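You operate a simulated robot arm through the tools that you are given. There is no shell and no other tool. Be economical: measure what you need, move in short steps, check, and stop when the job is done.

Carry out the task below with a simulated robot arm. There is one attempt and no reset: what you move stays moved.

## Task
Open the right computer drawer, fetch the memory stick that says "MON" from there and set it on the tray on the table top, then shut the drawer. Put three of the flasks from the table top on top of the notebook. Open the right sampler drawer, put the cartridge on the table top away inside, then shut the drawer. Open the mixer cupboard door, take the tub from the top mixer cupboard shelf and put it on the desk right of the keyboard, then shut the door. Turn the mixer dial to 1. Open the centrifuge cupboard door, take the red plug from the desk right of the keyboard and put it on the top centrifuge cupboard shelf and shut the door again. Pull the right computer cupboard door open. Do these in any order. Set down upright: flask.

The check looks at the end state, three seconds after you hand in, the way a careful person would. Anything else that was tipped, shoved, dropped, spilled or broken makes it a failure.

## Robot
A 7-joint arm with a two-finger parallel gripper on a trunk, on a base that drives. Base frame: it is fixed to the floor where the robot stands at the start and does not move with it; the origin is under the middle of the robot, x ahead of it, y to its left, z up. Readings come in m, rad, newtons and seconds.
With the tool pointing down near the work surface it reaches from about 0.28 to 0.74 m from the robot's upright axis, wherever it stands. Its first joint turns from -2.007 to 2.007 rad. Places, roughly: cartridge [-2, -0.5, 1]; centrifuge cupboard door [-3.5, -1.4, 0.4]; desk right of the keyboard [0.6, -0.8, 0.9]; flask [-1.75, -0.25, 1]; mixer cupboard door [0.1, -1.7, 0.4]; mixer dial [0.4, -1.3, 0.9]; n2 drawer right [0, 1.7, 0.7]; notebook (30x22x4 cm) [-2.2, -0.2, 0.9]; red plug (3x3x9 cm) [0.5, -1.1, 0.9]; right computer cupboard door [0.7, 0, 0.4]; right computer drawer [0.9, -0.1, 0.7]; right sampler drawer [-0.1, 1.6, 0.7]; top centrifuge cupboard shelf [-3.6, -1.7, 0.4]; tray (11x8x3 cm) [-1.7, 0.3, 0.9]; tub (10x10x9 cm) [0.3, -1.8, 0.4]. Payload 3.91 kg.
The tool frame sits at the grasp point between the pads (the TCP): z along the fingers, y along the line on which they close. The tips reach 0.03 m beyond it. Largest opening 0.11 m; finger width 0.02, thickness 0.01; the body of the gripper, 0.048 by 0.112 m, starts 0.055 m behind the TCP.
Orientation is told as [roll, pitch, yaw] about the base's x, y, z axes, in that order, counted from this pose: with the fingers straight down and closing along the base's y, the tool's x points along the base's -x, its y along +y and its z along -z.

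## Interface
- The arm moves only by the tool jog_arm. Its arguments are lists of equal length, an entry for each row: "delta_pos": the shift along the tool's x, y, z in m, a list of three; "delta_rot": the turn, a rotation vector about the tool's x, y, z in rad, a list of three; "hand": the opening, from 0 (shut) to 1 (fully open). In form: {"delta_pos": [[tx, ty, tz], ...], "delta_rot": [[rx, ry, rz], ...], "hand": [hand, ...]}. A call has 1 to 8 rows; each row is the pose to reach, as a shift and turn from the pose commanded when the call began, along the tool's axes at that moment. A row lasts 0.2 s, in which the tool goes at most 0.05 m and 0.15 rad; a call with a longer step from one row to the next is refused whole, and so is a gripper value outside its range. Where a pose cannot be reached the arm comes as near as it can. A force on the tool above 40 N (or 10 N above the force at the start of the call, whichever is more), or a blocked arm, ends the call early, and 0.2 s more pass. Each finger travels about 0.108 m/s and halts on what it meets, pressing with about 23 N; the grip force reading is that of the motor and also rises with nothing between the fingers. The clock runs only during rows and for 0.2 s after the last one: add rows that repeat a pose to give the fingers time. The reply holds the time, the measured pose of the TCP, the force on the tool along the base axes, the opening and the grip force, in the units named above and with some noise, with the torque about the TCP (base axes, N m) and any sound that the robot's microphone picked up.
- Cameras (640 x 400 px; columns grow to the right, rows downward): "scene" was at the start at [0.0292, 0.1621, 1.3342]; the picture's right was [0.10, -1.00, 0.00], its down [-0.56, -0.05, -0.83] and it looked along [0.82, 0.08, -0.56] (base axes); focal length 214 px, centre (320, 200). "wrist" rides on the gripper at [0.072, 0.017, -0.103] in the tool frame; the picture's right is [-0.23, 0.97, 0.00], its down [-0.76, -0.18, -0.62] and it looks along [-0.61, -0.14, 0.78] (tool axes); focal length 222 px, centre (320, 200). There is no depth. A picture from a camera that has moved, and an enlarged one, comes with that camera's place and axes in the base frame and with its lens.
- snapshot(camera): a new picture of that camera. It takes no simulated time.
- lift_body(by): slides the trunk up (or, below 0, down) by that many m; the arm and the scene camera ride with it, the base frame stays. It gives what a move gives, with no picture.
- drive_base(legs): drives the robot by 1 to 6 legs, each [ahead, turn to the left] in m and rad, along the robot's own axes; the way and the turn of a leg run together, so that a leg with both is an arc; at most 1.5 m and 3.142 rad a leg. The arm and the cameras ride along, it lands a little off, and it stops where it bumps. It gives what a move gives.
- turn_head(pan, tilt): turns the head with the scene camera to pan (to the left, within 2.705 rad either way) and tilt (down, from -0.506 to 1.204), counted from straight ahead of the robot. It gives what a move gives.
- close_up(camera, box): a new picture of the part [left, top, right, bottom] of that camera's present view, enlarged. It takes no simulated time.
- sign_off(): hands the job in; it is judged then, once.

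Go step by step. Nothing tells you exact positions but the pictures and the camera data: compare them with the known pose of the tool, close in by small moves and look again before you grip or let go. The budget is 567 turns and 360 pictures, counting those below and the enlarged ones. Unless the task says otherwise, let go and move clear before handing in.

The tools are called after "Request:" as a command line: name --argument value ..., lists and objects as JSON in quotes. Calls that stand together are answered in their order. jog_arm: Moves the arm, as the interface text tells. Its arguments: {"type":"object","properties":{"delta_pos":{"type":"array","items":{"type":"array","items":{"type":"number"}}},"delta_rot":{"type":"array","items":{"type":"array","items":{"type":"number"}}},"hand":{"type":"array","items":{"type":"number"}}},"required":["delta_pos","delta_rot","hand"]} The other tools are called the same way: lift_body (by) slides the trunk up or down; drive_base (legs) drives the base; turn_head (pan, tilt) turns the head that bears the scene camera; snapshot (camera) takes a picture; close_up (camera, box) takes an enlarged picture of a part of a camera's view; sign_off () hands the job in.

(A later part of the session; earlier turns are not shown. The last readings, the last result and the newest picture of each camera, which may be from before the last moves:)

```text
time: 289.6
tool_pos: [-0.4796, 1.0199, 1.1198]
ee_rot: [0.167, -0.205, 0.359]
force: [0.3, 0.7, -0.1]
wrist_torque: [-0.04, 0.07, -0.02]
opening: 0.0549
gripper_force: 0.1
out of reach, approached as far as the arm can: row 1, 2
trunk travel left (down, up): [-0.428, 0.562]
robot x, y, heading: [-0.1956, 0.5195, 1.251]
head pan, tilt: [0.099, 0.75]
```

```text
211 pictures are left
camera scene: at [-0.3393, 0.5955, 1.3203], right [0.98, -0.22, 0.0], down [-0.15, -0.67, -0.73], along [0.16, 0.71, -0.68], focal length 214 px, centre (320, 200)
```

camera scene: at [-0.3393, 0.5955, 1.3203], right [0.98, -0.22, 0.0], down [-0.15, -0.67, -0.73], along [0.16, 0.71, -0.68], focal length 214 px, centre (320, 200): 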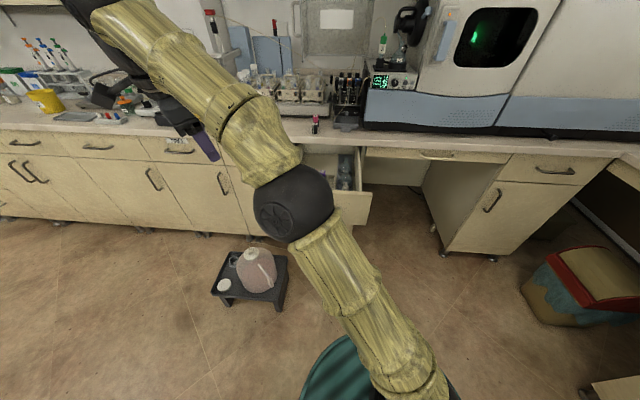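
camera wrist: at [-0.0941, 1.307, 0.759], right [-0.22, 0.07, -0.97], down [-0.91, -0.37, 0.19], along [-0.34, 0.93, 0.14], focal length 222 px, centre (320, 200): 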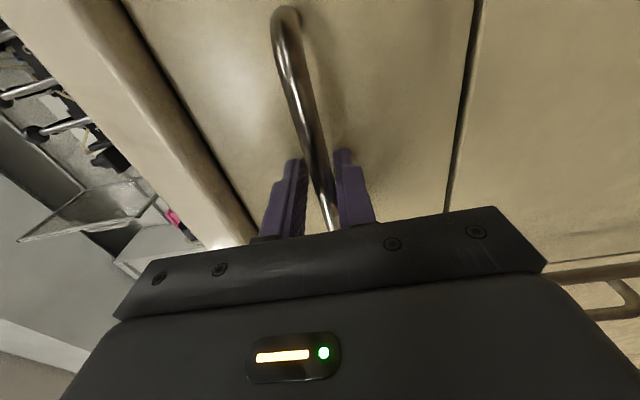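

The arm is back in its natural elbow-up posture. Level the tool and turn it to face the bench squarely.

Request:
jog_arm --delta_pos '[[0, 0, 0], [0, 0, 0], [0, 0, 0], [0, 0, 0], [0, 0, 0], [0, 0, 0]]' --delta_rot '[[0, 0, -0.15], [0, 0, -0.3], [0, 0, -0.45], [0, 0, -0.6], [0, 0, -0.75], [0, 0, -0.89]]' --hand '[0.5, 0.5, 0.5, 0.5, 0.5, 0.5]'

Request:
jog_arm --delta_pos '[[0, -0.03, 0], [0, -0.06, 0], [0, -0.09, 0]]' --delta_rot '[[0, 0.1, 0], [0, 0.2, 0], [0, 0.26, 0]]' --hand '[0.5, 0.5, 0.5]'

Request:
lift_body --by 0.2

Request:
drive_base --legs '[[0.22, 0]]'

Request:
snapshot --camera "scene"

Request:
snapshot --camera "wrist"

```text
time: 291.0
tool_pos: [-0.4792, 1.0163, 1.12]
ee_rot: [-0.058, -0.256, 1.281]
force: [-0.5, -0.3, -0.4]
wrist_torque: [0.0, 0.02, 0.01]
opening: 0.0551
gripper_force: 0.1
trunk travel left (down, up): [-0.428, 0.562]
robot x, y, heading: [-0.1951, 0.5189, 1.248]
head pan, tilt: [0.099, 0.75]
```

```text
time: 291.8
tool_pos: [-0.3943, 0.9897, 1.1246]
ee_rot: [-0.055, 0.001, 1.266]
force: [0.1, -0.4, 0.4]
wrist_torque: [0.02, 0.01, 0.0]
opening: 0.055
gripper_force: 0.0
trunk travel left (down, up): [-0.428, 0.562]
robot x, y, heading: [-0.1974, 0.52, 1.252]
head pan, tilt: [0.099, 0.75]
```

```text
time: 294.0
tool_pos: [-0.3931, 0.9908, 1.3238]
ee_rot: [-0.054, -0.001, 1.263]
force: [-0.8, 0.5, 1.4]
wrist_torque: [-0.02, 0.0, 0.01]
opening: 0.055
gripper_force: 0.1
trunk travel left (down, up): [-0.628, 0.362]
robot x, y, heading: [-0.1919, 0.5202, 1.248]
head pan, tilt: [0.099, 0.75]
```

```text
time: 295.6
tool_pos: [-0.3231, 1.1993, 1.3242]
ee_rot: [-0.054, 0.001, 1.263]
force: [0.1, 0.7, -0.1]
wrist_torque: [-0.03, -0.02, -0.01]
opening: 0.055
gripper_force: 0.1
trunk travel left (down, up): [-0.628, 0.362]
robot x, y, heading: [-0.1239, 0.7309, 1.248]
head pan, tilt: [0.099, 0.75]
```

```text
210 pictures are left
camera scene: at [-0.2708, 0.8028, 1.5203], right [0.98, -0.22, 0.0], down [-0.15, -0.67, -0.73], along [0.16, 0.71, -0.68], focal length 214 px, centre (320, 200)
```

scene: 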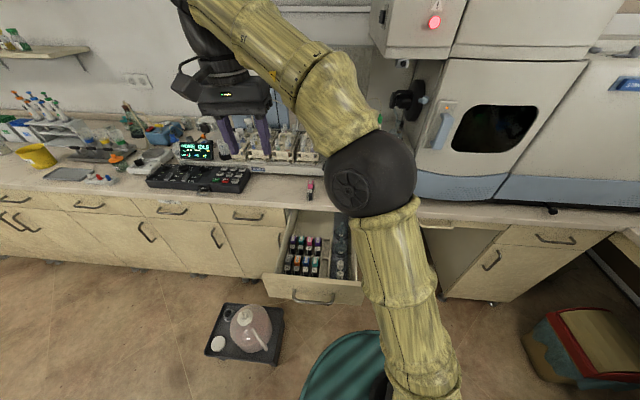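

```text
209 pictures are left
camera wrist: at [-0.3688, 1.1363, 1.4274], right [-0.86, 0.51, -0.05], down [0.37, 0.68, 0.63], along [0.36, 0.52, -0.77], focal length 222 px, centre (320, 200)
```

wrist: 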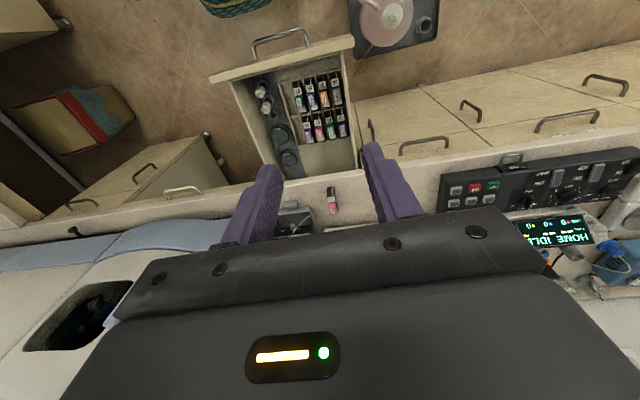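

Request:
close_up --camera "scene" --box '[260, 180, 370, 320]'

Request:
close_up --camera "wrist" --box '[220, 30, 380, 210]'

```text
2.86 times, centred on (315, 250) of scene
camera zoom: at [-0.2708, 0.8028, 1.5203], right [0.98, -0.22, 0.0], down [-0.15, -0.67, -0.73], along [0.16, 0.71, -0.68], focal length 613 px, centre (334, 57)
```

zoom: 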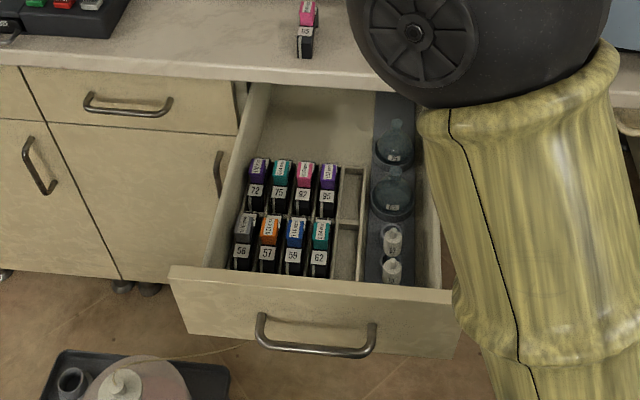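

```text
2.22 times, centred on (300, 120) of wrist
camera zoom: at [-0.3688, 1.1363, 1.4274], right [-0.86, 0.51, -0.05], down [0.37, 0.68, 0.63], along [0.36, 0.52, -0.77], focal length 494 px, centre (364, 378)
```

zoom: 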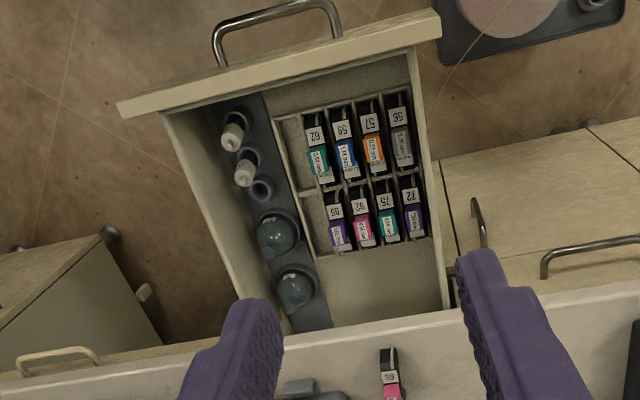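

The rack holds number-sorted cartridges with a free column on the right; 65 belongs right after 62 (front row, right slot). I'll regrip the cartridge by its pink block along its length so the fingers fit within that column. Turning the hand and moving above the cartridge.

Request:
jog_arm --delta_pos '[[-0.02, -0.02, 0], [-0.04, -0.05, 0], [-0.06, -0.08, 0.0], [-0.08, -0.11, 0.0], [-0.1, -0.14, 0.0], [-0.12, -0.17, 0.0], [-0.14, -0.2, 0.0], [-0.16, -0.22, 0]]' --delta_rot '[[0, 0, 0.15], [0, 0, 0.3], [0, 0, 0.45], [0, 0, 0.6], [0, 0, 0.75], [0, 0, 0.9], [0, 0, 1.05], [0, 0, 1.2]]' --hand '[0.6, 0.6, 0.6, 0.6, 0.6, 0.6, 0.6, 0.6]'

Request:
jog_arm --delta_pos '[[0, 0, 0], [0, 0, 0], [0, 0, 0]]' --delta_rot '[[0, 0, 0.15], [0, 0, 0.3], [0, 0, 0.38]]' --hand '[0.6, 0.6, 0.6]'

Request:
snapshot --camera "scene"

Request:
snapshot --camera "wrist"

```text
time: 297.4
tool_pos: [-0.078, 1.2004, 1.3588]
ee_rot: [-0.027, -0.081, 0.226]
force: [0.6, -1.3, 0.9]
wrist_torque: [0.1, 0.05, -0.01]
opening: 0.0659
gripper_force: 0.1
out of reach, approached as far as the arm can: row 5, 6, 7, 8
trunk travel left (down, up): [-0.628, 0.362]
robot x, y, heading: [-0.1261, 0.7318, 1.252]
head pan, tilt: [0.099, 0.75]
```

```text
time: 298.2
tool_pos: [-0.0804, 1.2058, 1.3539]
ee_rot: [0.001, -0.088, -0.154]
force: [0.4, 0.1, -0.1]
wrist_torque: [-0.03, -0.03, 0.02]
opening: 0.0659
gripper_force: 0.1
trunk travel left (down, up): [-0.628, 0.362]
robot x, y, heading: [-0.1273, 0.7319, 1.253]
head pan, tilt: [0.099, 0.75]
```

```text
206 pictures are left
camera scene: at [-0.2711, 0.8021, 1.5203], right [0.98, -0.22, 0.0], down [-0.15, -0.67, -0.73], along [0.16, 0.71, -0.68], focal length 214 px, centre (320, 200)
```

scene: 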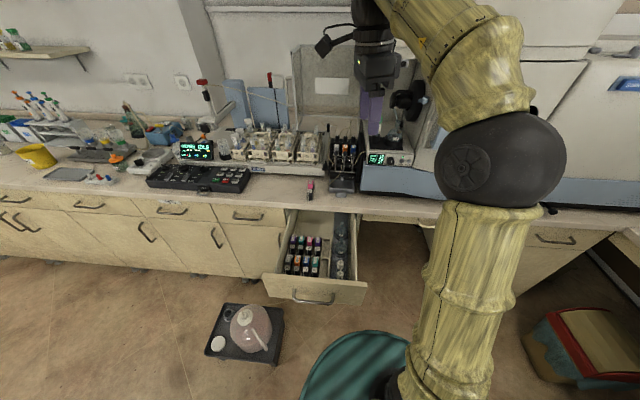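

```text
205 pictures are left
camera wrist: at [-0.1596, 1.2345, 1.4518], right [0.37, 0.93, 0.02], down [0.67, -0.28, 0.69], along [0.64, -0.24, -0.73], focal length 222 px, centre (320, 200)
```

wrist: 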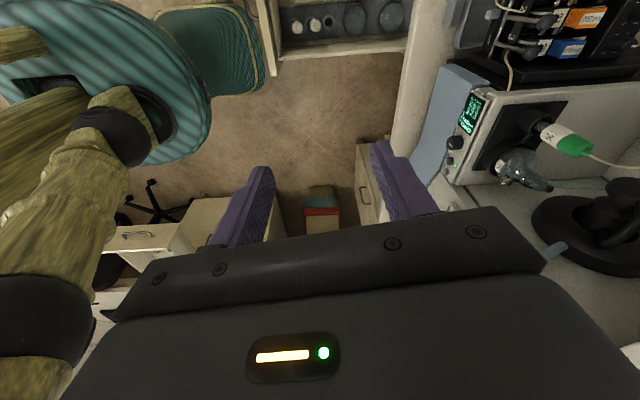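

Request:
jog_arm --delta_pos '[[0.04, 0.007, 0.025], [0.08, 0.014, 0.05], [0.12, 0.02, 0.075], [0.16, 0.027, 0.095], [0.155, 0.07, 0.11], [0.148, 0.113, 0.125], [0.14, 0.156, 0.14], [0.133, 0.2, 0.155]]' --delta_rot '[[0, 0.02, 0.03], [0, 0.04, 0.06], [0, 0.06, 0.09], [0, 0.08, 0.12], [0, 0.088, 0.15], [0, 0.088, 0.166], [0, 0.088, 0.166], [0, 0.088, 0.166]]' --hand '[0.6, 0.6, 0.6, 0.6, 0.6, 0.6, 0.6, 0.6]'

Request:
snapshot --camera "wrist"

Request:
snapshot --camera "scene"

```text
time: 300.1
tool_pos: [-0.1607, 1.4022, 1.1776]
ee_rot: [0.003, 0.004, -0.319]
force: [1.0, 0.9, 0.4]
wrist_torque: [-0.03, 0.11, 0.02]
opening: 0.0661
gripper_force: 0.0
out of reach, approached as far as the arm can: row 8
trunk travel left (down, up): [-0.628, 0.362]
robot x, y, heading: [-0.1273, 0.7299, 1.254]
head pan, tilt: [0.099, 0.75]
```

```text
204 pictures are left
camera wrist: at [-0.2244, 1.4399, 1.2814], right [0.52, 0.85, 0.0], down [0.67, -0.41, 0.62], along [0.53, -0.32, -0.79], focal length 222 px, centre (320, 200)
```

wrist: 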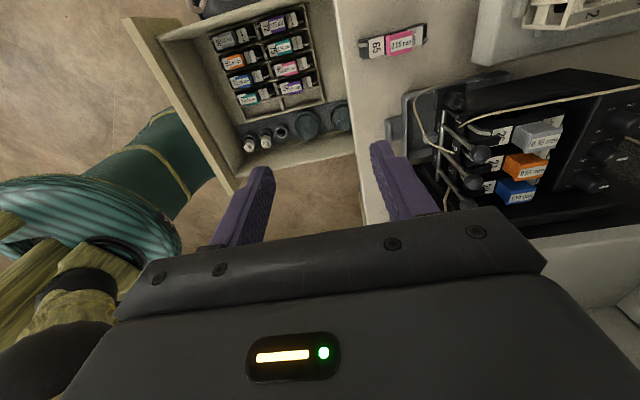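

```text
203 pictures are left
camera scene: at [-0.2657, 0.802, 1.5209], right [0.98, -0.22, 0.0], down [-0.15, -0.67, -0.73], along [0.16, 0.71, -0.68], focal length 214 px, centre (320, 200)
```

scene: 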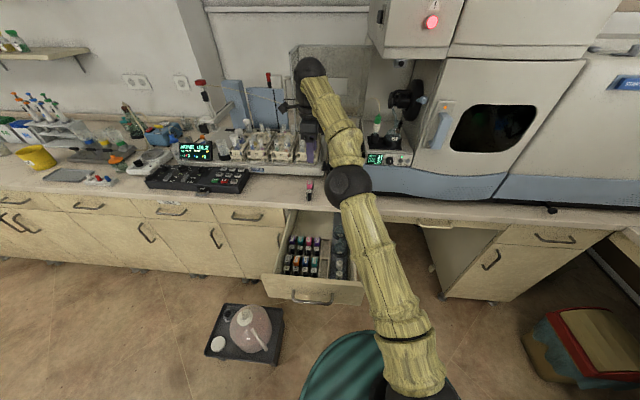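

Moving over the pink block and down to just above it.

Request:
jog_arm --delta_pos '[[0.017, 0.04, 0.02], [0.034, 0.08, 0.04], [0.034, 0.115, 0.06], [0.034, 0.115, 0.1], [0.034, 0.115, 0.14], [0.034, 0.115, 0.17]]' --delta_rot '[[0, 0, 0], [0, 0, 0], [0, 0, 0], [0, 0, 0], [0, 0, 0], [0, 0, 0]]' --hand '[0.6, 0.6, 0.6, 0.6, 0.6, 0.6]'

Request:
snapshot --camera "wrist"

Request:
close_up --camera "scene" --box '[260, 140, 360, 220]'

```text
time: 301.4
tool_pos: [-0.1499, 1.4695, 1.0061]
ee_rot: [0.007, 0.002, -0.32]
force: [0.4, 0.5, 0.1]
wrist_torque: [0.02, -0.01, 0.0]
opening: 0.066
gripper_force: 0.0
out of reach, approached as far as the arm can: row 1, 2, 3, 4, 5, 6
trunk travel left (down, up): [-0.628, 0.362]
robot x, y, heading: [-0.1279, 0.7276, 1.253]
head pan, tilt: [0.099, 0.75]
```

```text
202 pictures are left
camera wrist: at [-0.2144, 1.5077, 1.1093], right [0.52, 0.85, 0.01], down [0.67, -0.41, 0.62], along [0.53, -0.32, -0.78], focal length 222 px, centre (320, 200)
```

wrist: 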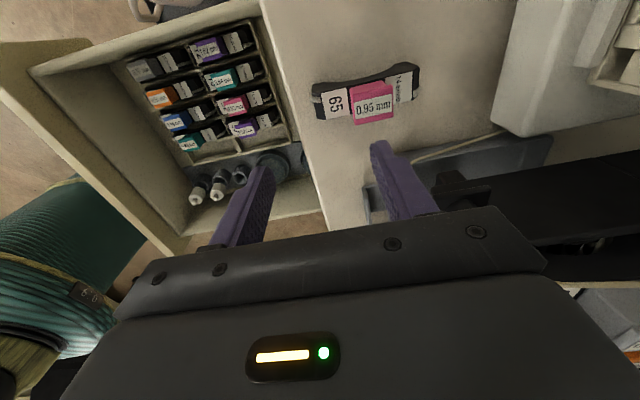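

```text
5.00 times, centred on (310, 180) of scene
camera zoom: at [-0.271, 0.8023, 1.5203], right [0.98, -0.22, 0.0], down [-0.15, -0.67, -0.73], along [0.16, 0.71, -0.68], focal length 1072 px, centre (370, 300)
```

zoom: 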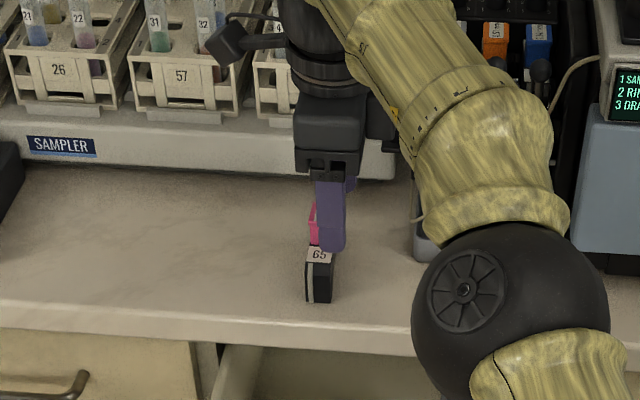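

I need 6 cm more reach; drive forward 0.06 m.

Request:
drive_base --legs '[[0.06, 0]]'

Request:
snapshot --camera "wrist"

```text
time: 302.4
tool_pos: [-0.1312, 1.5268, 1.0043]
ee_rot: [0.004, 0.001, -0.315]
force: [1.3, 0.8, -1.3]
wrist_torque: [-0.04, 0.02, -0.03]
opening: 0.066
gripper_force: 0.1
trunk travel left (down, up): [-0.628, 0.362]
robot x, y, heading: [-0.1069, 0.7872, 1.253]
head pan, tilt: [0.099, 0.75]
```

```text
200 pictures are left
camera wrist: at [-0.1962, 1.5651, 1.109], right [0.52, 0.86, 0.0], down [0.67, -0.41, 0.62], along [0.53, -0.32, -0.78], focal length 222 px, centre (320, 200)
```

wrist: 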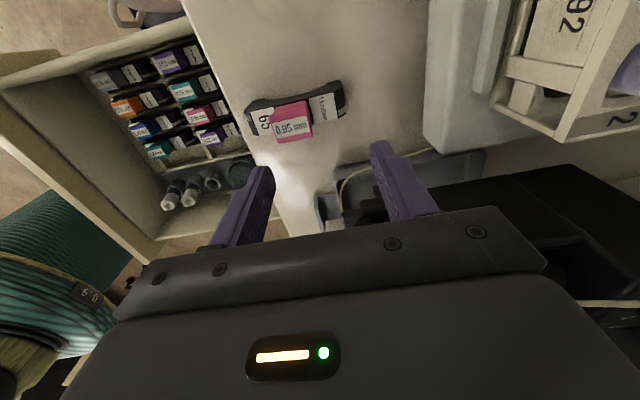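

Align over the pink block (2.3 cm left, 1.6 cm back, slight yaw) and lower partway.

Request:
jog_arm --delta_pos '[[0.012, -0.008, 0.01], [0.023, -0.016, 0.03], [0.023, -0.016, 0.05]]' --delta_rot '[[0, 0, 0.04], [0, 0, 0.07], [0, 0, 0.07]]' --hand '[0.6, 0.6, 0.6]'

Request:
snapshot --camera "wrist"

Request:
close_up --camera "scene" --box '[260, 140, 360, 220]'

```text
time: 303.2
tool_pos: [-0.1595, 1.5181, 0.9553]
ee_rot: [0.007, 0.004, -0.386]
force: [0.4, 1.2, -0.8]
wrist_torque: [0.01, 0.02, 0.03]
opening: 0.0661
gripper_force: 0.1
trunk travel left (down, up): [-0.628, 0.362]
robot x, y, heading: [-0.1074, 0.7866, 1.249]
head pan, tilt: [0.099, 0.75]
```

```text
199 pictures are left
camera wrist: at [-0.2203, 1.5608, 1.0598], right [0.58, 0.82, 0.01], down [0.64, -0.46, 0.62], along [0.51, -0.35, -0.78], focal length 222 px, centre (320, 200)
```

wrist: 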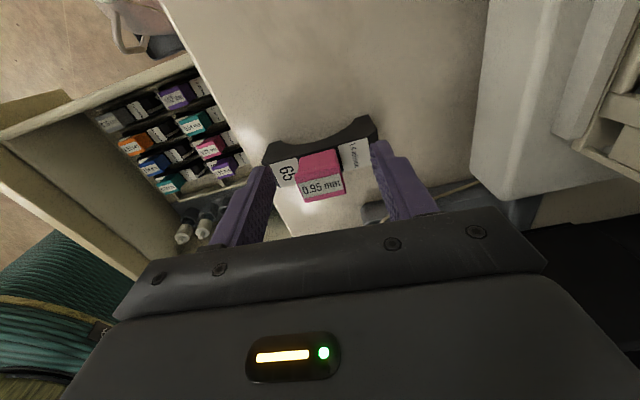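

```text
5.00 times, centred on (310, 180) of scene
camera zoom: at [-0.2524, 0.8592, 1.5203], right [0.98, -0.22, 0.0], down [-0.15, -0.67, -0.73], along [0.16, 0.71, -0.68], focal length 1072 px, centre (370, 300)
```

zoom: 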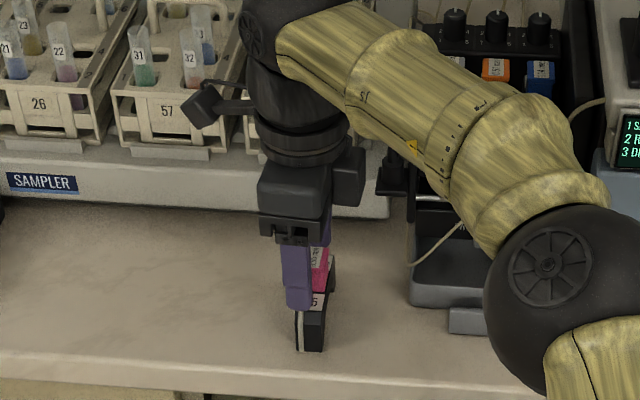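

The pink block stands between the fingers with the tips just above the label surfaces. Close here.

Request:
jog_arm --delta_pos '[[0, 0, 0], [0, 0, 0], [0, 0, 0], [0, 0, 0]]' --delta_rot '[[0, 0, 0], [0, 0, 0], [0, 0, 0], [0, 0, 0]]' --hand '[0.4, 0.2, 0, 0]'

Request:
snapshot --camera "wrist"

```text
time: 304.2
tool_pos: [-0.1592, 1.5189, 0.9555]
ee_rot: [0.005, 0.001, -0.386]
force: [0.7, 0.9, 0.2]
wrist_torque: [-0.02, 0.0, -0.01]
opening: 0.0276
gripper_force: 22.8
trunk travel left (down, up): [-0.628, 0.362]
robot x, y, heading: [-0.1062, 0.7828, 1.253]
head pan, tilt: [0.099, 0.75]
```

```text
197 pictures are left
camera wrist: at [-0.2201, 1.5606, 1.06], right [0.58, 0.82, 0.0], down [0.64, -0.45, 0.62], along [0.51, -0.35, -0.78], focal length 222 px, centre (320, 200)
```

wrist: 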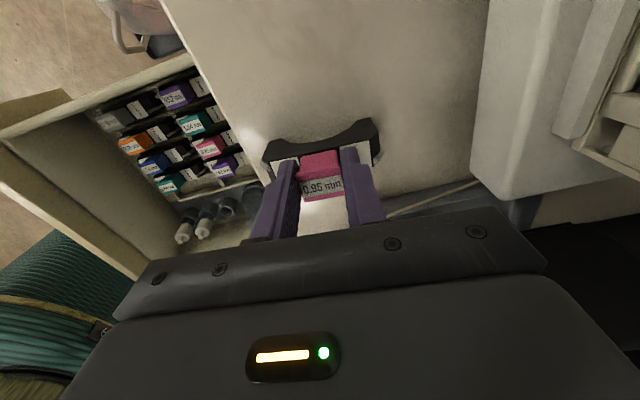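

Gripped. Lift it, and back the base 0.2 m so the drawer slot is at a comfortable reach.

Request:
jog_arm --delta_pos '[[0, 0, -0.02], [0, 0, -0.06], [0, 0, -0.1], [0, -0.02, -0.13]]' --delta_rot '[[0, 0, 0], [0, 0, 0], [0, 0, 0], [0, 0, 0]]' --hand '[0, 0, 0, 0]'

Request:
drive_base --legs '[[-0.2, 0]]'

Request:
snapshot --camera "wrist"

Request:
snapshot --camera "scene"

```text
time: 305.2
tool_pos: [-0.1669, 1.4988, 1.0854]
ee_rot: [0.004, 0.002, -0.387]
force: [0.0, -0.5, -1.0]
wrist_torque: [0.0, -0.04, 0.01]
opening: 0.0274
gripper_force: 22.7
out of reach, approached as far as the arm can: row 3
trunk travel left (down, up): [-0.628, 0.362]
robot x, y, heading: [-0.1079, 0.7891, 1.252]
head pan, tilt: [0.099, 0.75]
```

```text
time: 306.8
tool_pos: [-0.2273, 1.3079, 1.086]
ee_rot: [0.009, 0.0, -0.387]
force: [0.1, -0.2, -0.1]
wrist_torque: [-0.01, -0.01, -0.02]
opening: 0.0275
gripper_force: 22.9
trunk travel left (down, up): [-0.628, 0.362]
robot x, y, heading: [-0.168, 0.6003, 1.25]
head pan, tilt: [0.099, 0.75]
```

```text
196 pictures are left
camera wrist: at [-0.2894, 1.3506, 1.1902], right [0.58, 0.82, 0.01], down [0.64, -0.46, 0.62], along [0.51, -0.35, -0.78], focal length 222 px, centre (320, 200)
```

wrist: 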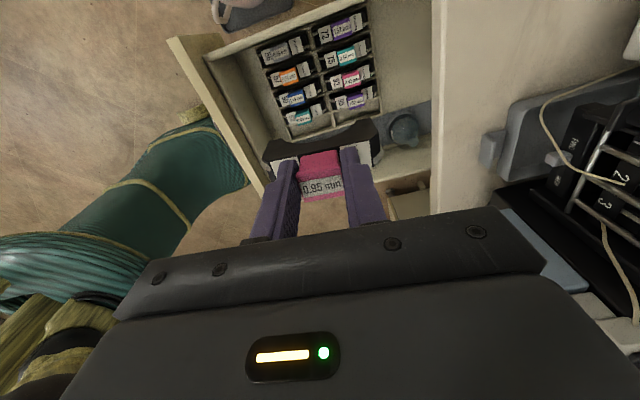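

```text
195 pictures are left
camera scene: at [-0.3147, 0.6686, 1.5203], right [0.98, -0.22, 0.0], down [-0.15, -0.67, -0.73], along [0.16, 0.71, -0.68], focal length 214 px, centre (320, 200)
```

scene: 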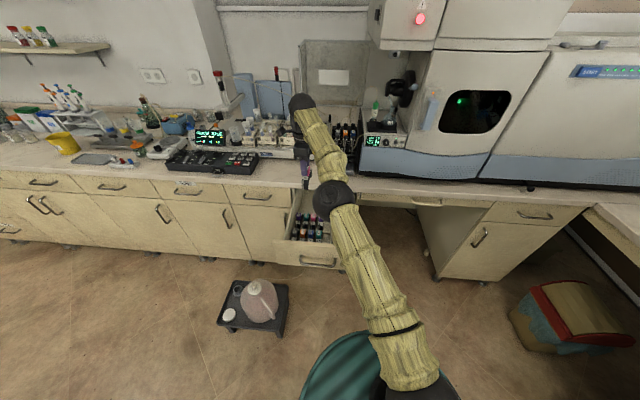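

Request:
close_up --camera "wrist" --box '[230, 0, 430, 150]'

Request:
close_up --camera "scene" --box '[270, 180, 350, 280]'

```text
2.67 times, centred on (330, 75) of wrist
camera zoom: at [-0.2894, 1.3506, 1.1902], right [0.58, 0.82, 0.01], down [0.64, -0.46, 0.62], along [0.51, -0.35, -0.78], focal length 592 px, centre (293, 533)
```

zoom: 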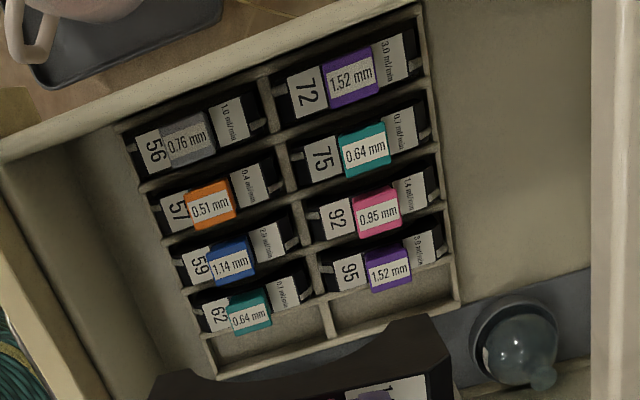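

```text
4.00 times, centred on (310, 230) of scene
camera zoom: at [-0.3147, 0.6686, 1.5203], right [0.98, -0.22, 0.0], down [-0.15, -0.67, -0.73], along [0.16, 0.71, -0.68], focal length 858 px, centre (360, 80)
```

zoom: 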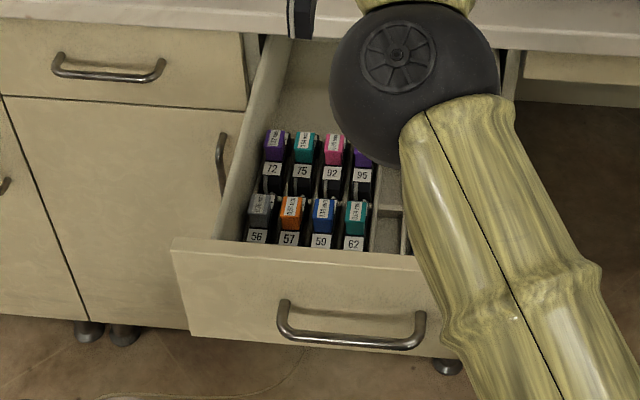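

The rack pitch is 3.5 cm, and the free front slot's block position should be at about (-0.158, 1.241). I'll hover above it first with the cartridge bottom still above its neighbours.

Request:
jog_arm --delta_pos '[[-0.03, -0.012, 0.02], [-0.06, -0.024, 0.04], [-0.088, -0.0354, 0.06], [-0.088, -0.0354, 0.1], [-0.088, -0.0354, 0.14], [-0.088, -0.0354, 0.18]]' --delta_rot '[[0, 0, -0.02], [0, 0, -0.04], [0, 0, -0.067], [0, 0, -0.067], [0, 0, -0.067], [0, 0, -0.067]]' --hand '[0, 0, 0, 0, 0, 0]'

Request:
snapshot --camera "wrist"

Request:
close_up --camera "scene" --box '[270, 180, 350, 280]'

```text
time: 308.2
tool_pos: [-0.1589, 1.3507, 0.9226]
ee_rot: [0.007, 0.002, -0.32]
force: [0.6, 0.0, -0.9]
wrist_torque: [-0.01, -0.02, 0.0]
opening: 0.0274
gripper_force: 22.3
out of reach, approached as far as the arm can: row 1, 2, 3, 4, 5, 6
trunk travel left (down, up): [-0.628, 0.362]
robot x, y, heading: [-0.1734, 0.6003, 1.256]
head pan, tilt: [0.099, 0.75]
```

```text
192 pictures are left
camera wrist: at [-0.2236, 1.3892, 1.027], right [0.52, 0.85, 0.0], down [0.67, -0.41, 0.62], along [0.53, -0.32, -0.78], focal length 222 px, centre (320, 200)
```

wrist: 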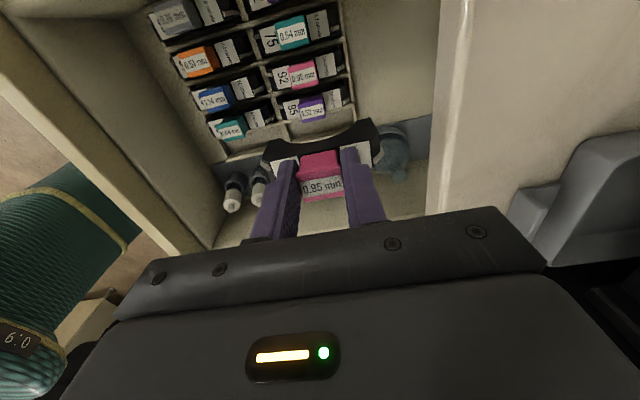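

```text
4.00 times, centred on (310, 230) of scene
camera zoom: at [-0.3144, 0.6697, 1.5203], right [0.98, -0.22, 0.0], down [-0.15, -0.67, -0.73], along [0.16, 0.71, -0.68], focal length 858 px, centre (360, 80)
```

zoom: 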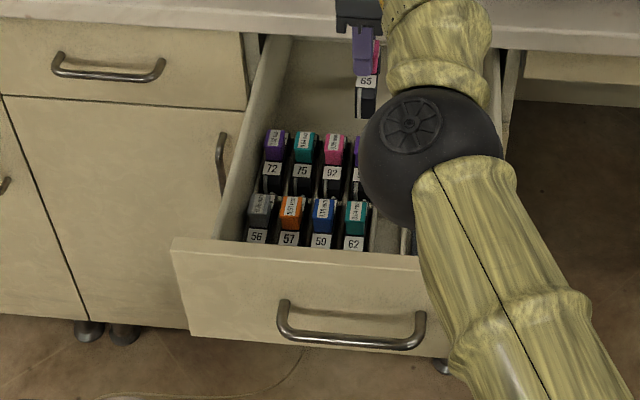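

The arm stopped short of the target in the forward direction. Pull straight back (away from the bench edge) in a separate move.

Request:
jog_arm --delta_pos '[[0, -0.03, 0], [0, -0.06, 0], [0, -0.09, 0], [0, -0.113, 0]]' --delta_rot '[[0, 0, 0], [0, 0, 0], [0, 0, 0], [0, 0, 0]]' --hand '[0, 0, 0, 0]'

Request:
snapshot --camera "scene"

```text
time: 309.2
tool_pos: [-0.1994, 1.3485, 0.9327]
ee_rot: [0.005, 0.002, -0.319]
force: [0.2, 0.4, -0.8]
wrist_torque: [0.04, -0.03, -0.02]
opening: 0.0278
gripper_force: 23.2
out of reach, approached as far as the arm can: row 1, 2, 3, 4
trunk travel left (down, up): [-0.628, 0.362]
robot x, y, heading: [-0.1665, 0.5946, 1.257]
head pan, tilt: [0.099, 0.75]
```

```text
190 pictures are left
camera scene: at [-0.3151, 0.6695, 1.5202], right [0.98, -0.22, 0.0], down [-0.15, -0.67, -0.73], along [0.16, 0.71, -0.68], focal length 214 px, centre (320, 200)
```

scene: 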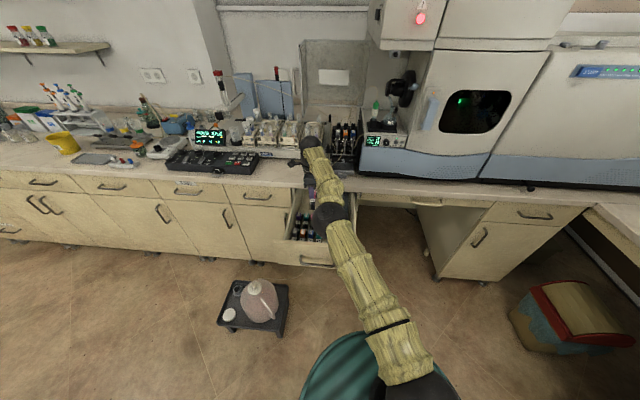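

I'll keep the arm posture and use the base and trunk instead: raise the trunk, back up, and turn slightly to bring the cartridge over the slot.

Request:
lift_body --by 0.06

Request:
drive_base --legs '[[-0.08, 0], [0, -0.096]]'

Request:
snapshot --camera "wrist"

```text
time: 310.2
tool_pos: [-0.1988, 1.3487, 0.9932]
ee_rot: [0.005, 0.002, -0.318]
force: [0.7, 0.5, -1.3]
wrist_torque: [0.02, -0.03, -0.01]
opening: 0.0278
gripper_force: 23.4
trunk travel left (down, up): [-0.688, 0.302]
robot x, y, heading: [-0.1666, 0.5969, 1.254]
head pan, tilt: [0.099, 0.75]
```

```text
time: 311.8
tool_pos: [-0.1523, 1.2716, 0.9941]
ee_rot: [0.005, 0.002, -0.417]
force: [0.0, 0.4, -1.1]
wrist_torque: [-0.03, 0.03, 0.03]
opening: 0.0278
gripper_force: 23.3
trunk travel left (down, up): [-0.688, 0.302]
robot x, y, heading: [-0.1935, 0.5205, 1.156]
head pan, tilt: [0.099, 0.75]
```

```text
189 pictures are left
camera wrist: at [-0.2136, 1.3156, 1.0974], right [0.6, 0.8, 0.0], down [0.63, -0.47, 0.62], along [0.5, -0.37, -0.78], focal length 222 px, centre (320, 200)
```

wrist: 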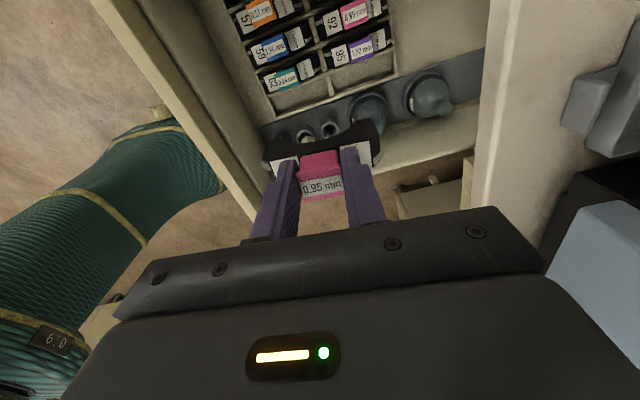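

Request:
drive_base --legs '[[-0.034, 0]]'

Request:
jog_arm --delta_pos '[[0, 0, 0], [0, 0, 0]]' --delta_rot '[[0, 0, -0.05], [0, 0, -0.097]]' --hand '[0, 0]'

Request:
lift_body --by -0.11

Request:
snapshot --camera "wrist"

Request:
snapshot --camera "scene"

```text
time: 312.6
tool_pos: [-0.1676, 1.2371, 0.996]
ee_rot: [0.007, 0.002, -0.414]
force: [1.0, -0.8, -0.5]
wrist_torque: [0.02, -0.01, 0.04]
opening: 0.0278
gripper_force: 22.9
trunk travel left (down, up): [-0.688, 0.302]
robot x, y, heading: [-0.2065, 0.4889, 1.15]
head pan, tilt: [0.099, 0.75]
```

```text
time: 313.2
tool_pos: [-0.1685, 1.2392, 0.9951]
ee_rot: [0.004, 0.002, -0.316]
force: [0.2, 0.0, -0.6]
wrist_torque: [0.01, -0.03, 0.0]
opening: 0.0276
gripper_force: 22.7
trunk travel left (down, up): [-0.688, 0.302]
robot x, y, heading: [-0.2092, 0.4863, 1.156]
head pan, tilt: [0.099, 0.75]
```

```text
time: 314.7
tool_pos: [-0.1672, 1.2393, 0.8829]
ee_rot: [0.006, 0.001, -0.317]
force: [0.2, -0.4, -0.6]
wrist_torque: [0.0, 0.04, 0.03]
opening: 0.0277
gripper_force: 23.0
trunk travel left (down, up): [-0.578, 0.412]
robot x, y, heading: [-0.2084, 0.4859, 1.153]
head pan, tilt: [0.099, 0.75]
```

```text
188 pictures are left
camera wrist: at [-0.2325, 1.2761, 0.9882], right [0.52, 0.85, 0.01], down [0.67, -0.41, 0.62], along [0.53, -0.32, -0.78], focal length 222 px, centre (320, 200)
```

wrist: 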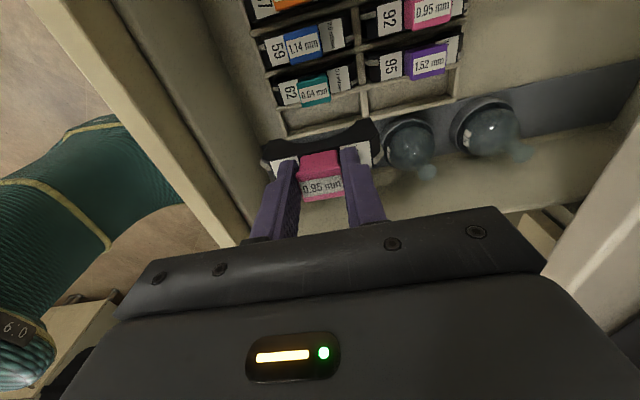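

```text
187 pictures are left
camera scene: at [-0.3463, 0.5742, 1.4703], right [0.95, -0.31, 0.0], down [-0.21, -0.65, -0.73], along [0.23, 0.69, -0.68], focal length 214 px, centre (320, 200)
```

scene: 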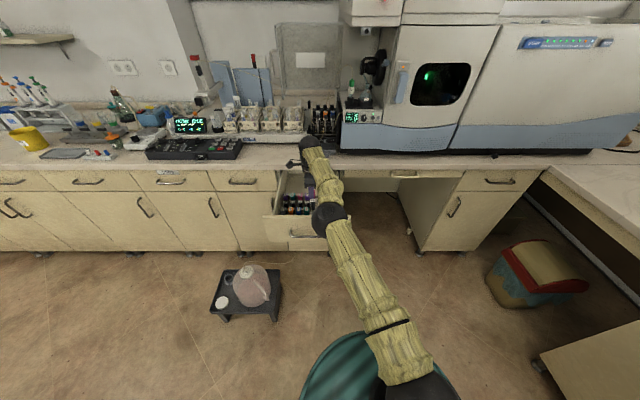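

Shift 9 mm to the right, then lower by the trunk and look again.

Request:
jog_arm --delta_pos '[[-0.009, 0, 0], [-0.009, 0, 0]]' --delta_rot '[[0, 0, 0], [0, 0, 0]]' --hand '[0, 0]'

Request:
lift_body --by -0.045

Request:
snapshot --camera "wrist"

Request:
close_up --camera "scene" --box '[260, 160, 340, 240]'

```text
time: 315.3
tool_pos: [-0.1586, 1.2373, 0.8839]
ee_rot: [0.001, 0.0, -0.316]
force: [0.6, 0.7, -0.3]
wrist_torque: [0.04, 0.02, 0.0]
opening: 0.0275
gripper_force: 23.0
trunk travel left (down, up): [-0.578, 0.412]
robot x, y, heading: [-0.2104, 0.4903, 1.153]
head pan, tilt: [0.099, 0.75]
```

```text
time: 316.1
tool_pos: [-0.1589, 1.2375, 0.8397]
ee_rot: [0.001, 0.0, -0.317]
force: [0.9, 0.6, -0.5]
wrist_torque: [0.04, -0.02, -0.01]
opening: 0.0275
gripper_force: 22.8
trunk travel left (down, up): [-0.533, 0.457]
robot x, y, heading: [-0.2108, 0.4885, 1.153]
head pan, tilt: [0.099, 0.75]
```

```text
186 pictures are left
camera wrist: at [-0.2243, 1.2754, 0.9431], right [0.52, 0.85, 0.0], down [0.67, -0.41, 0.62], along [0.53, -0.32, -0.78], focal length 222 px, centre (320, 200)
```

wrist: 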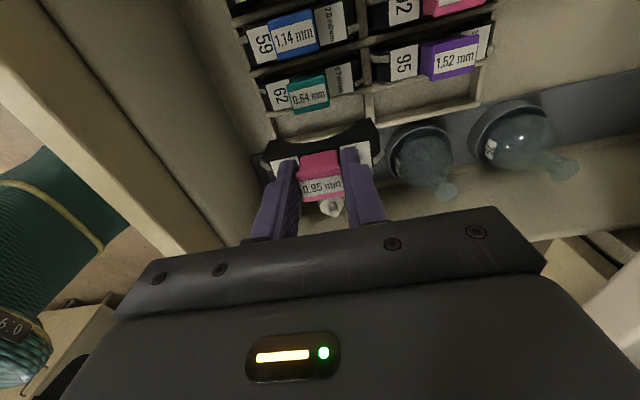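

```text
5.00 times, centred on (300, 200) of scene
camera zoom: at [-0.3463, 0.5741, 1.4253], right [0.95, -0.31, 0.0], down [-0.21, -0.65, -0.73], along [0.23, 0.69, -0.68], focal length 1072 px, centre (420, 200)
```

zoom: 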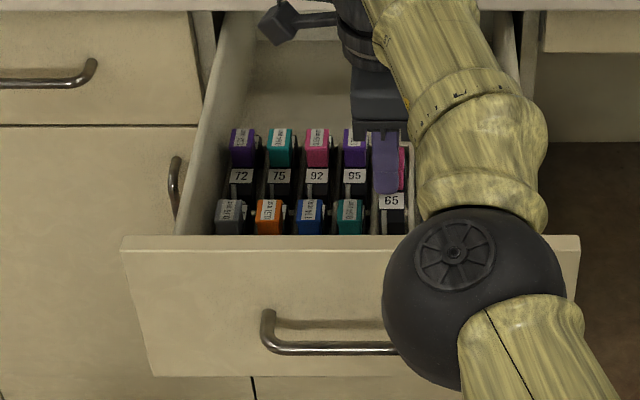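

Aligned over the slot. Lower in steps, watching the force.

Request:
lift_body --by -0.025

Request:
snapshot --camera "wrist"

Request:
lift_body --by -0.015

Request:
snapshot --camera "wrist"

```text
time: 316.9
tool_pos: [-0.1594, 1.2387, 0.815]
ee_rot: [0.0, 0.0, -0.317]
force: [-0.7, 0.4, -0.7]
wrist_torque: [-0.01, -0.02, -0.01]
opening: 0.0276
gripper_force: 23.1
trunk travel left (down, up): [-0.508, 0.482]
robot x, y, heading: [-0.2091, 0.4871, 1.16]
head pan, tilt: [0.099, 0.75]
```

```text
184 pictures are left
camera wrist: at [-0.2243, 1.2754, 0.918], right [0.52, 0.85, 0.0], down [0.67, -0.41, 0.62], along [0.53, -0.32, -0.78], focal length 222 px, centre (320, 200)
```

wrist: 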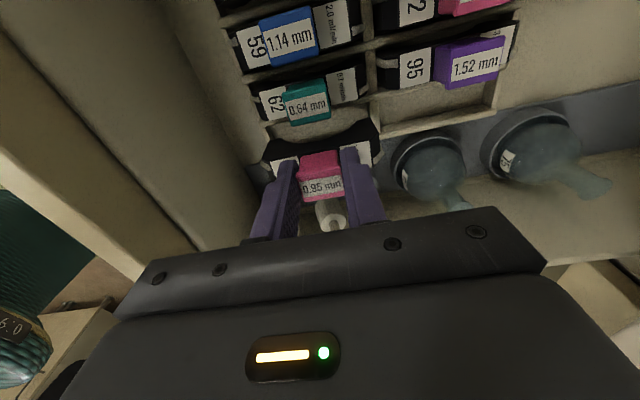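

```text
time: 317.5
tool_pos: [-0.1597, 1.2365, 0.8]
ee_rot: [0.001, -0.001, -0.317]
force: [-0.7, 0.3, -0.4]
wrist_torque: [0.01, 0.0, 0.01]
opening: 0.0275
gripper_force: 23.2
trunk travel left (down, up): [-0.493, 0.497]
robot x, y, heading: [-0.2138, 0.4898, 1.157]
head pan, tilt: [0.099, 0.75]
```

```text
183 pictures are left
camera wrist: at [-0.2243, 1.2754, 0.903], right [0.52, 0.85, 0.0], down [0.67, -0.41, 0.62], along [0.53, -0.32, -0.78], focal length 222 px, centre (320, 200)
```

wrist: 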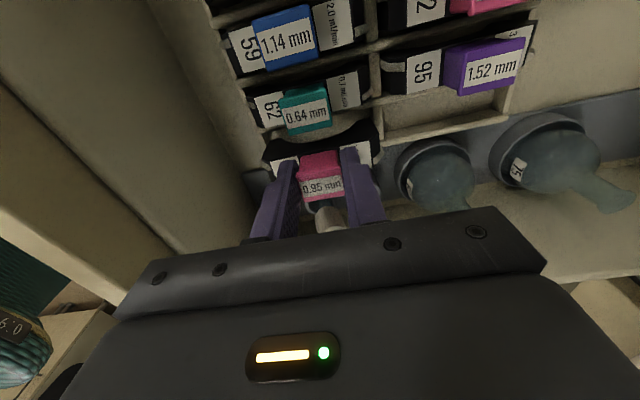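

Request:
lift_body --by -0.01

Request:
lift_body --by -0.008

Request:
snapshot --camera "wrist"

```text
time: 318.1
tool_pos: [-0.1595, 1.2379, 0.7885]
ee_rot: [0.001, -0.001, -0.318]
force: [0.6, -0.2, -0.1]
wrist_torque: [0.03, 0.01, 0.02]
opening: 0.0277
gripper_force: 22.5
trunk travel left (down, up): [-0.483, 0.507]
robot x, y, heading: [-0.2106, 0.4882, 1.16]
head pan, tilt: [0.099, 0.75]
```

```text
time: 318.6
tool_pos: [-0.1602, 1.2383, 0.7816]
ee_rot: [0.001, -0.001, -0.317]
force: [0.5, 0.2, -0.8]
wrist_torque: [0.0, -0.01, 0.01]
opening: 0.0276
gripper_force: 23.7
trunk travel left (down, up): [-0.475, 0.515]
robot x, y, heading: [-0.2107, 0.4867, 1.154]
head pan, tilt: [0.099, 0.75]
```

```text
182 pictures are left
camera wrist: at [-0.2243, 1.2754, 0.885], right [0.52, 0.85, 0.0], down [0.67, -0.41, 0.62], along [0.53, -0.32, -0.78], focal length 222 px, centre (320, 200)
```

wrist: 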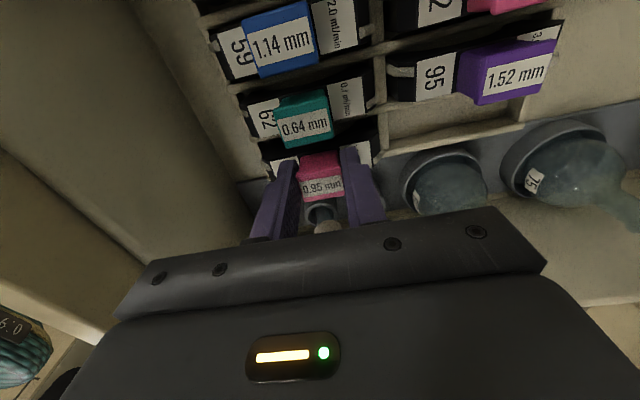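

Request:
lift_body --by -0.006

Request:
lift_body --by -0.005

Request:
lift_body --by -0.004

```text
time: 319.2
tool_pos: [-0.1596, 1.2365, 0.779]
ee_rot: [0.006, 0.002, -0.316]
force: [-0.1, 1.6, 17.4]
wrist_torque: [0.02, 0.01, 0.02]
opening: 0.0276
gripper_force: 22.8
trunk travel left (down, up): [-0.469, 0.521]
robot x, y, heading: [-0.208, 0.4883, 1.152]
head pan, tilt: [0.099, 0.75]
```

```text
time: 319.7
tool_pos: [-0.159, 1.2367, 0.7746]
ee_rot: [0.009, 0.003, -0.318]
force: [-0.5, 1.4, 31.6]
wrist_torque: [-0.07, -0.01, 0.0]
opening: 0.0275
gripper_force: 22.3
trunk travel left (down, up): [-0.464, 0.526]
robot x, y, heading: [-0.2097, 0.489, 1.154]
head pan, tilt: [0.099, 0.75]
```

```text
time: 320.1
tool_pos: [-0.1593, 1.2384, 0.7735]
ee_rot: [0.015, 0.005, -0.317]
force: [0.4, 1.8, 16.2]
wrist_torque: [0.02, -0.14, 0.0]
opening: 0.0276
gripper_force: 23.0
trunk travel left (down, up): [-0.461, 0.529]
robot x, y, heading: [-0.2065, 0.4895, 1.152]
head pan, tilt: [0.099, 0.75]
stopped: the force on the tool passed its limit (the readings are from after the stop); the commanded pose is now the measured one
```

It's seated (contact force). Open the fingers a little and raise the trunk.

Request:
lift_body --by 0.004

Request:
jog_arm --delta_pos '[[0, 0, 0], [0, 0, 0]]' --delta_rot '[[0, 0, 0], [0, 0, 0]]' --hand '[0.38, 0.38]'

Request:
lift_body --by 0.15

Request:
snapshot --camera "wrist"

Request:
close_up --camera "scene" --box '[250, 180, 350, 260]'

```text
time: 320.7
tool_pos: [-0.1591, 1.2371, 0.7752]
ee_rot: [0.006, 0.002, -0.318]
force: [0.7, -0.7, 2.8]
wrist_torque: [0.08, -0.11, -0.05]
opening: 0.0277
gripper_force: 23.0
trunk travel left (down, up): [-0.465, 0.525]
robot x, y, heading: [-0.2074, 0.4885, 1.156]
head pan, tilt: [0.099, 0.75]
```

```text
time: 321.3
tool_pos: [-0.1591, 1.238, 0.7751]
ee_rot: [0.009, 0.003, -0.318]
force: [-0.2, 0.2, 0.5]
wrist_torque: [-0.02, 0.02, -0.02]
opening: 0.042
gripper_force: 0.1
trunk travel left (down, up): [-0.465, 0.525]
robot x, y, heading: [-0.212, 0.4887, 1.153]
head pan, tilt: [0.099, 0.75]
```

```text
time: 323.0
tool_pos: [-0.1603, 1.2378, 0.926]
ee_rot: [0.008, -0.001, -0.318]
force: [0.0, -0.8, -0.2]
wrist_torque: [0.0, -0.03, 0.01]
opening: 0.042
gripper_force: 0.0
trunk travel left (down, up): [-0.615, 0.375]
robot x, y, heading: [-0.2128, 0.4884, 1.158]
head pan, tilt: [0.099, 0.75]
```

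```text
181 pictures are left
camera wrist: at [-0.2242, 1.2757, 1.0293], right [0.52, 0.85, 0.01], down [0.67, -0.41, 0.62], along [0.53, -0.32, -0.78], focal length 222 px, centre (320, 200)
```

wrist: 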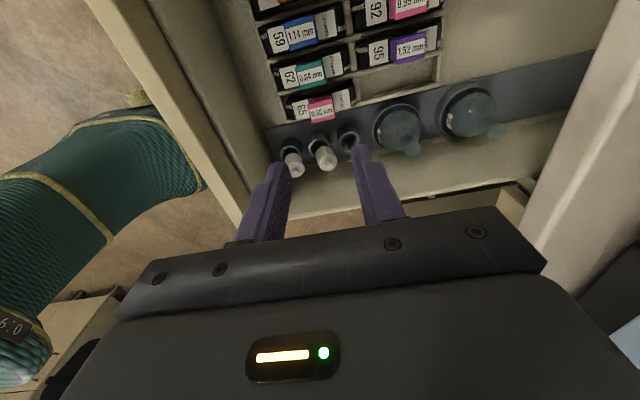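

```text
5.00 times, centred on (300, 220) of scene
camera zoom: at [-0.3463, 0.5744, 1.5074], right [0.95, -0.31, 0.0], down [-0.21, -0.65, -0.73], along [0.23, 0.69, -0.68], focal length 1072 px, centre (420, 100)
```

zoom: 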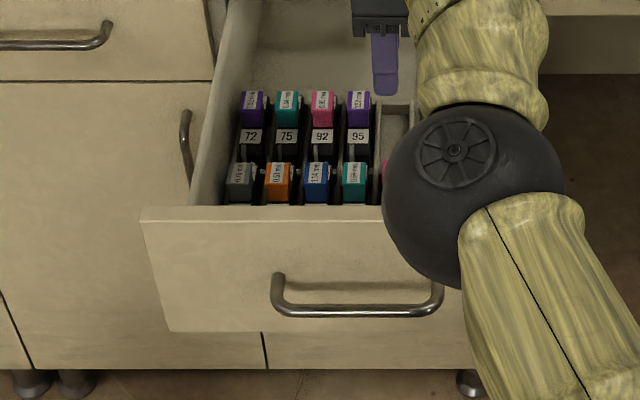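

Cartridge 65 is neatly in its slot. Now close the drawer: back off, reorient the tool forward with closed fingers, and push the front.

Request:
drive_base --legs '[[-0.25, 0.09]]'

Request:
jog_arm --delta_pos '[[0, -0.01, -0.03], [0, -0.02, -0.06], [0, -0.03, -0.09], [0, -0.04, -0.12], [0, -0.05, -0.15], [0, -0.06, -0.18], [0, -0.07, -0.2], [0, -0.08, -0.2]]' --delta_rot '[[0, 0, -0.15], [0, 0, -0.3], [0, 0, -0.45], [0, 0, -0.6], [0, 0, -0.75], [0, 0, -0.9], [0, 0, -1.05], [0, 0, -1.2]]' --hand '[0.2, 0, 0, 0, 0, 0, 0, 0]'

Request:
snapshot --camera "scene"

```text
time: 324.9
tool_pos: [-0.3186, 1.0034, 0.9257]
ee_rot: [0.009, 0.003, -0.228]
force: [0.1, 0.6, 0.2]
wrist_torque: [0.05, -0.01, -0.02]
opening: 0.0418
gripper_force: 0.1
trunk travel left (down, up): [-0.615, 0.375]
robot x, y, heading: [-0.2973, 0.2515, 1.242]
head pan, tilt: [0.099, 0.75]
```

```text
time: 326.7
tool_pos: [-0.3188, 0.9406, 1.1317]
ee_rot: [0.006, -0.003, 0.971]
force: [0.6, -0.3, -0.6]
wrist_torque: [-0.03, 0.01, -0.04]
opening: 0.0002
gripper_force: 22.7
out of reach, approached as far as the arm can: row 1, 2, 3, 4, 5, 6, 7, 8
trunk travel left (down, up): [-0.615, 0.375]
robot x, y, heading: [-0.3031, 0.2507, 1.24]
head pan, tilt: [0.099, 0.75]
```

```text
179 pictures are left
camera scene: at [-0.4434, 0.3265, 1.5076], right [0.97, -0.23, 0.0], down [-0.16, -0.66, -0.73], along [0.16, 0.71, -0.68], focal length 214 px, centre (320, 200)
```

scene: 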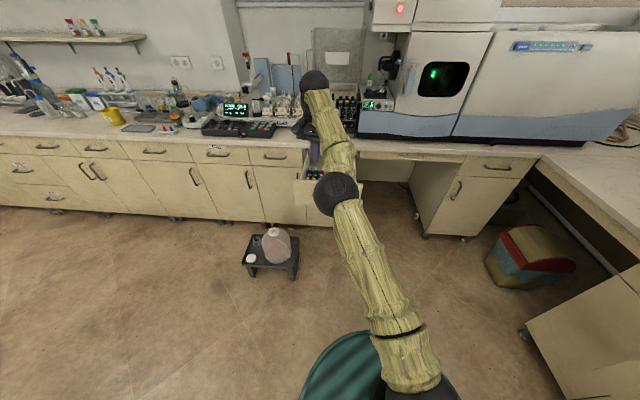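

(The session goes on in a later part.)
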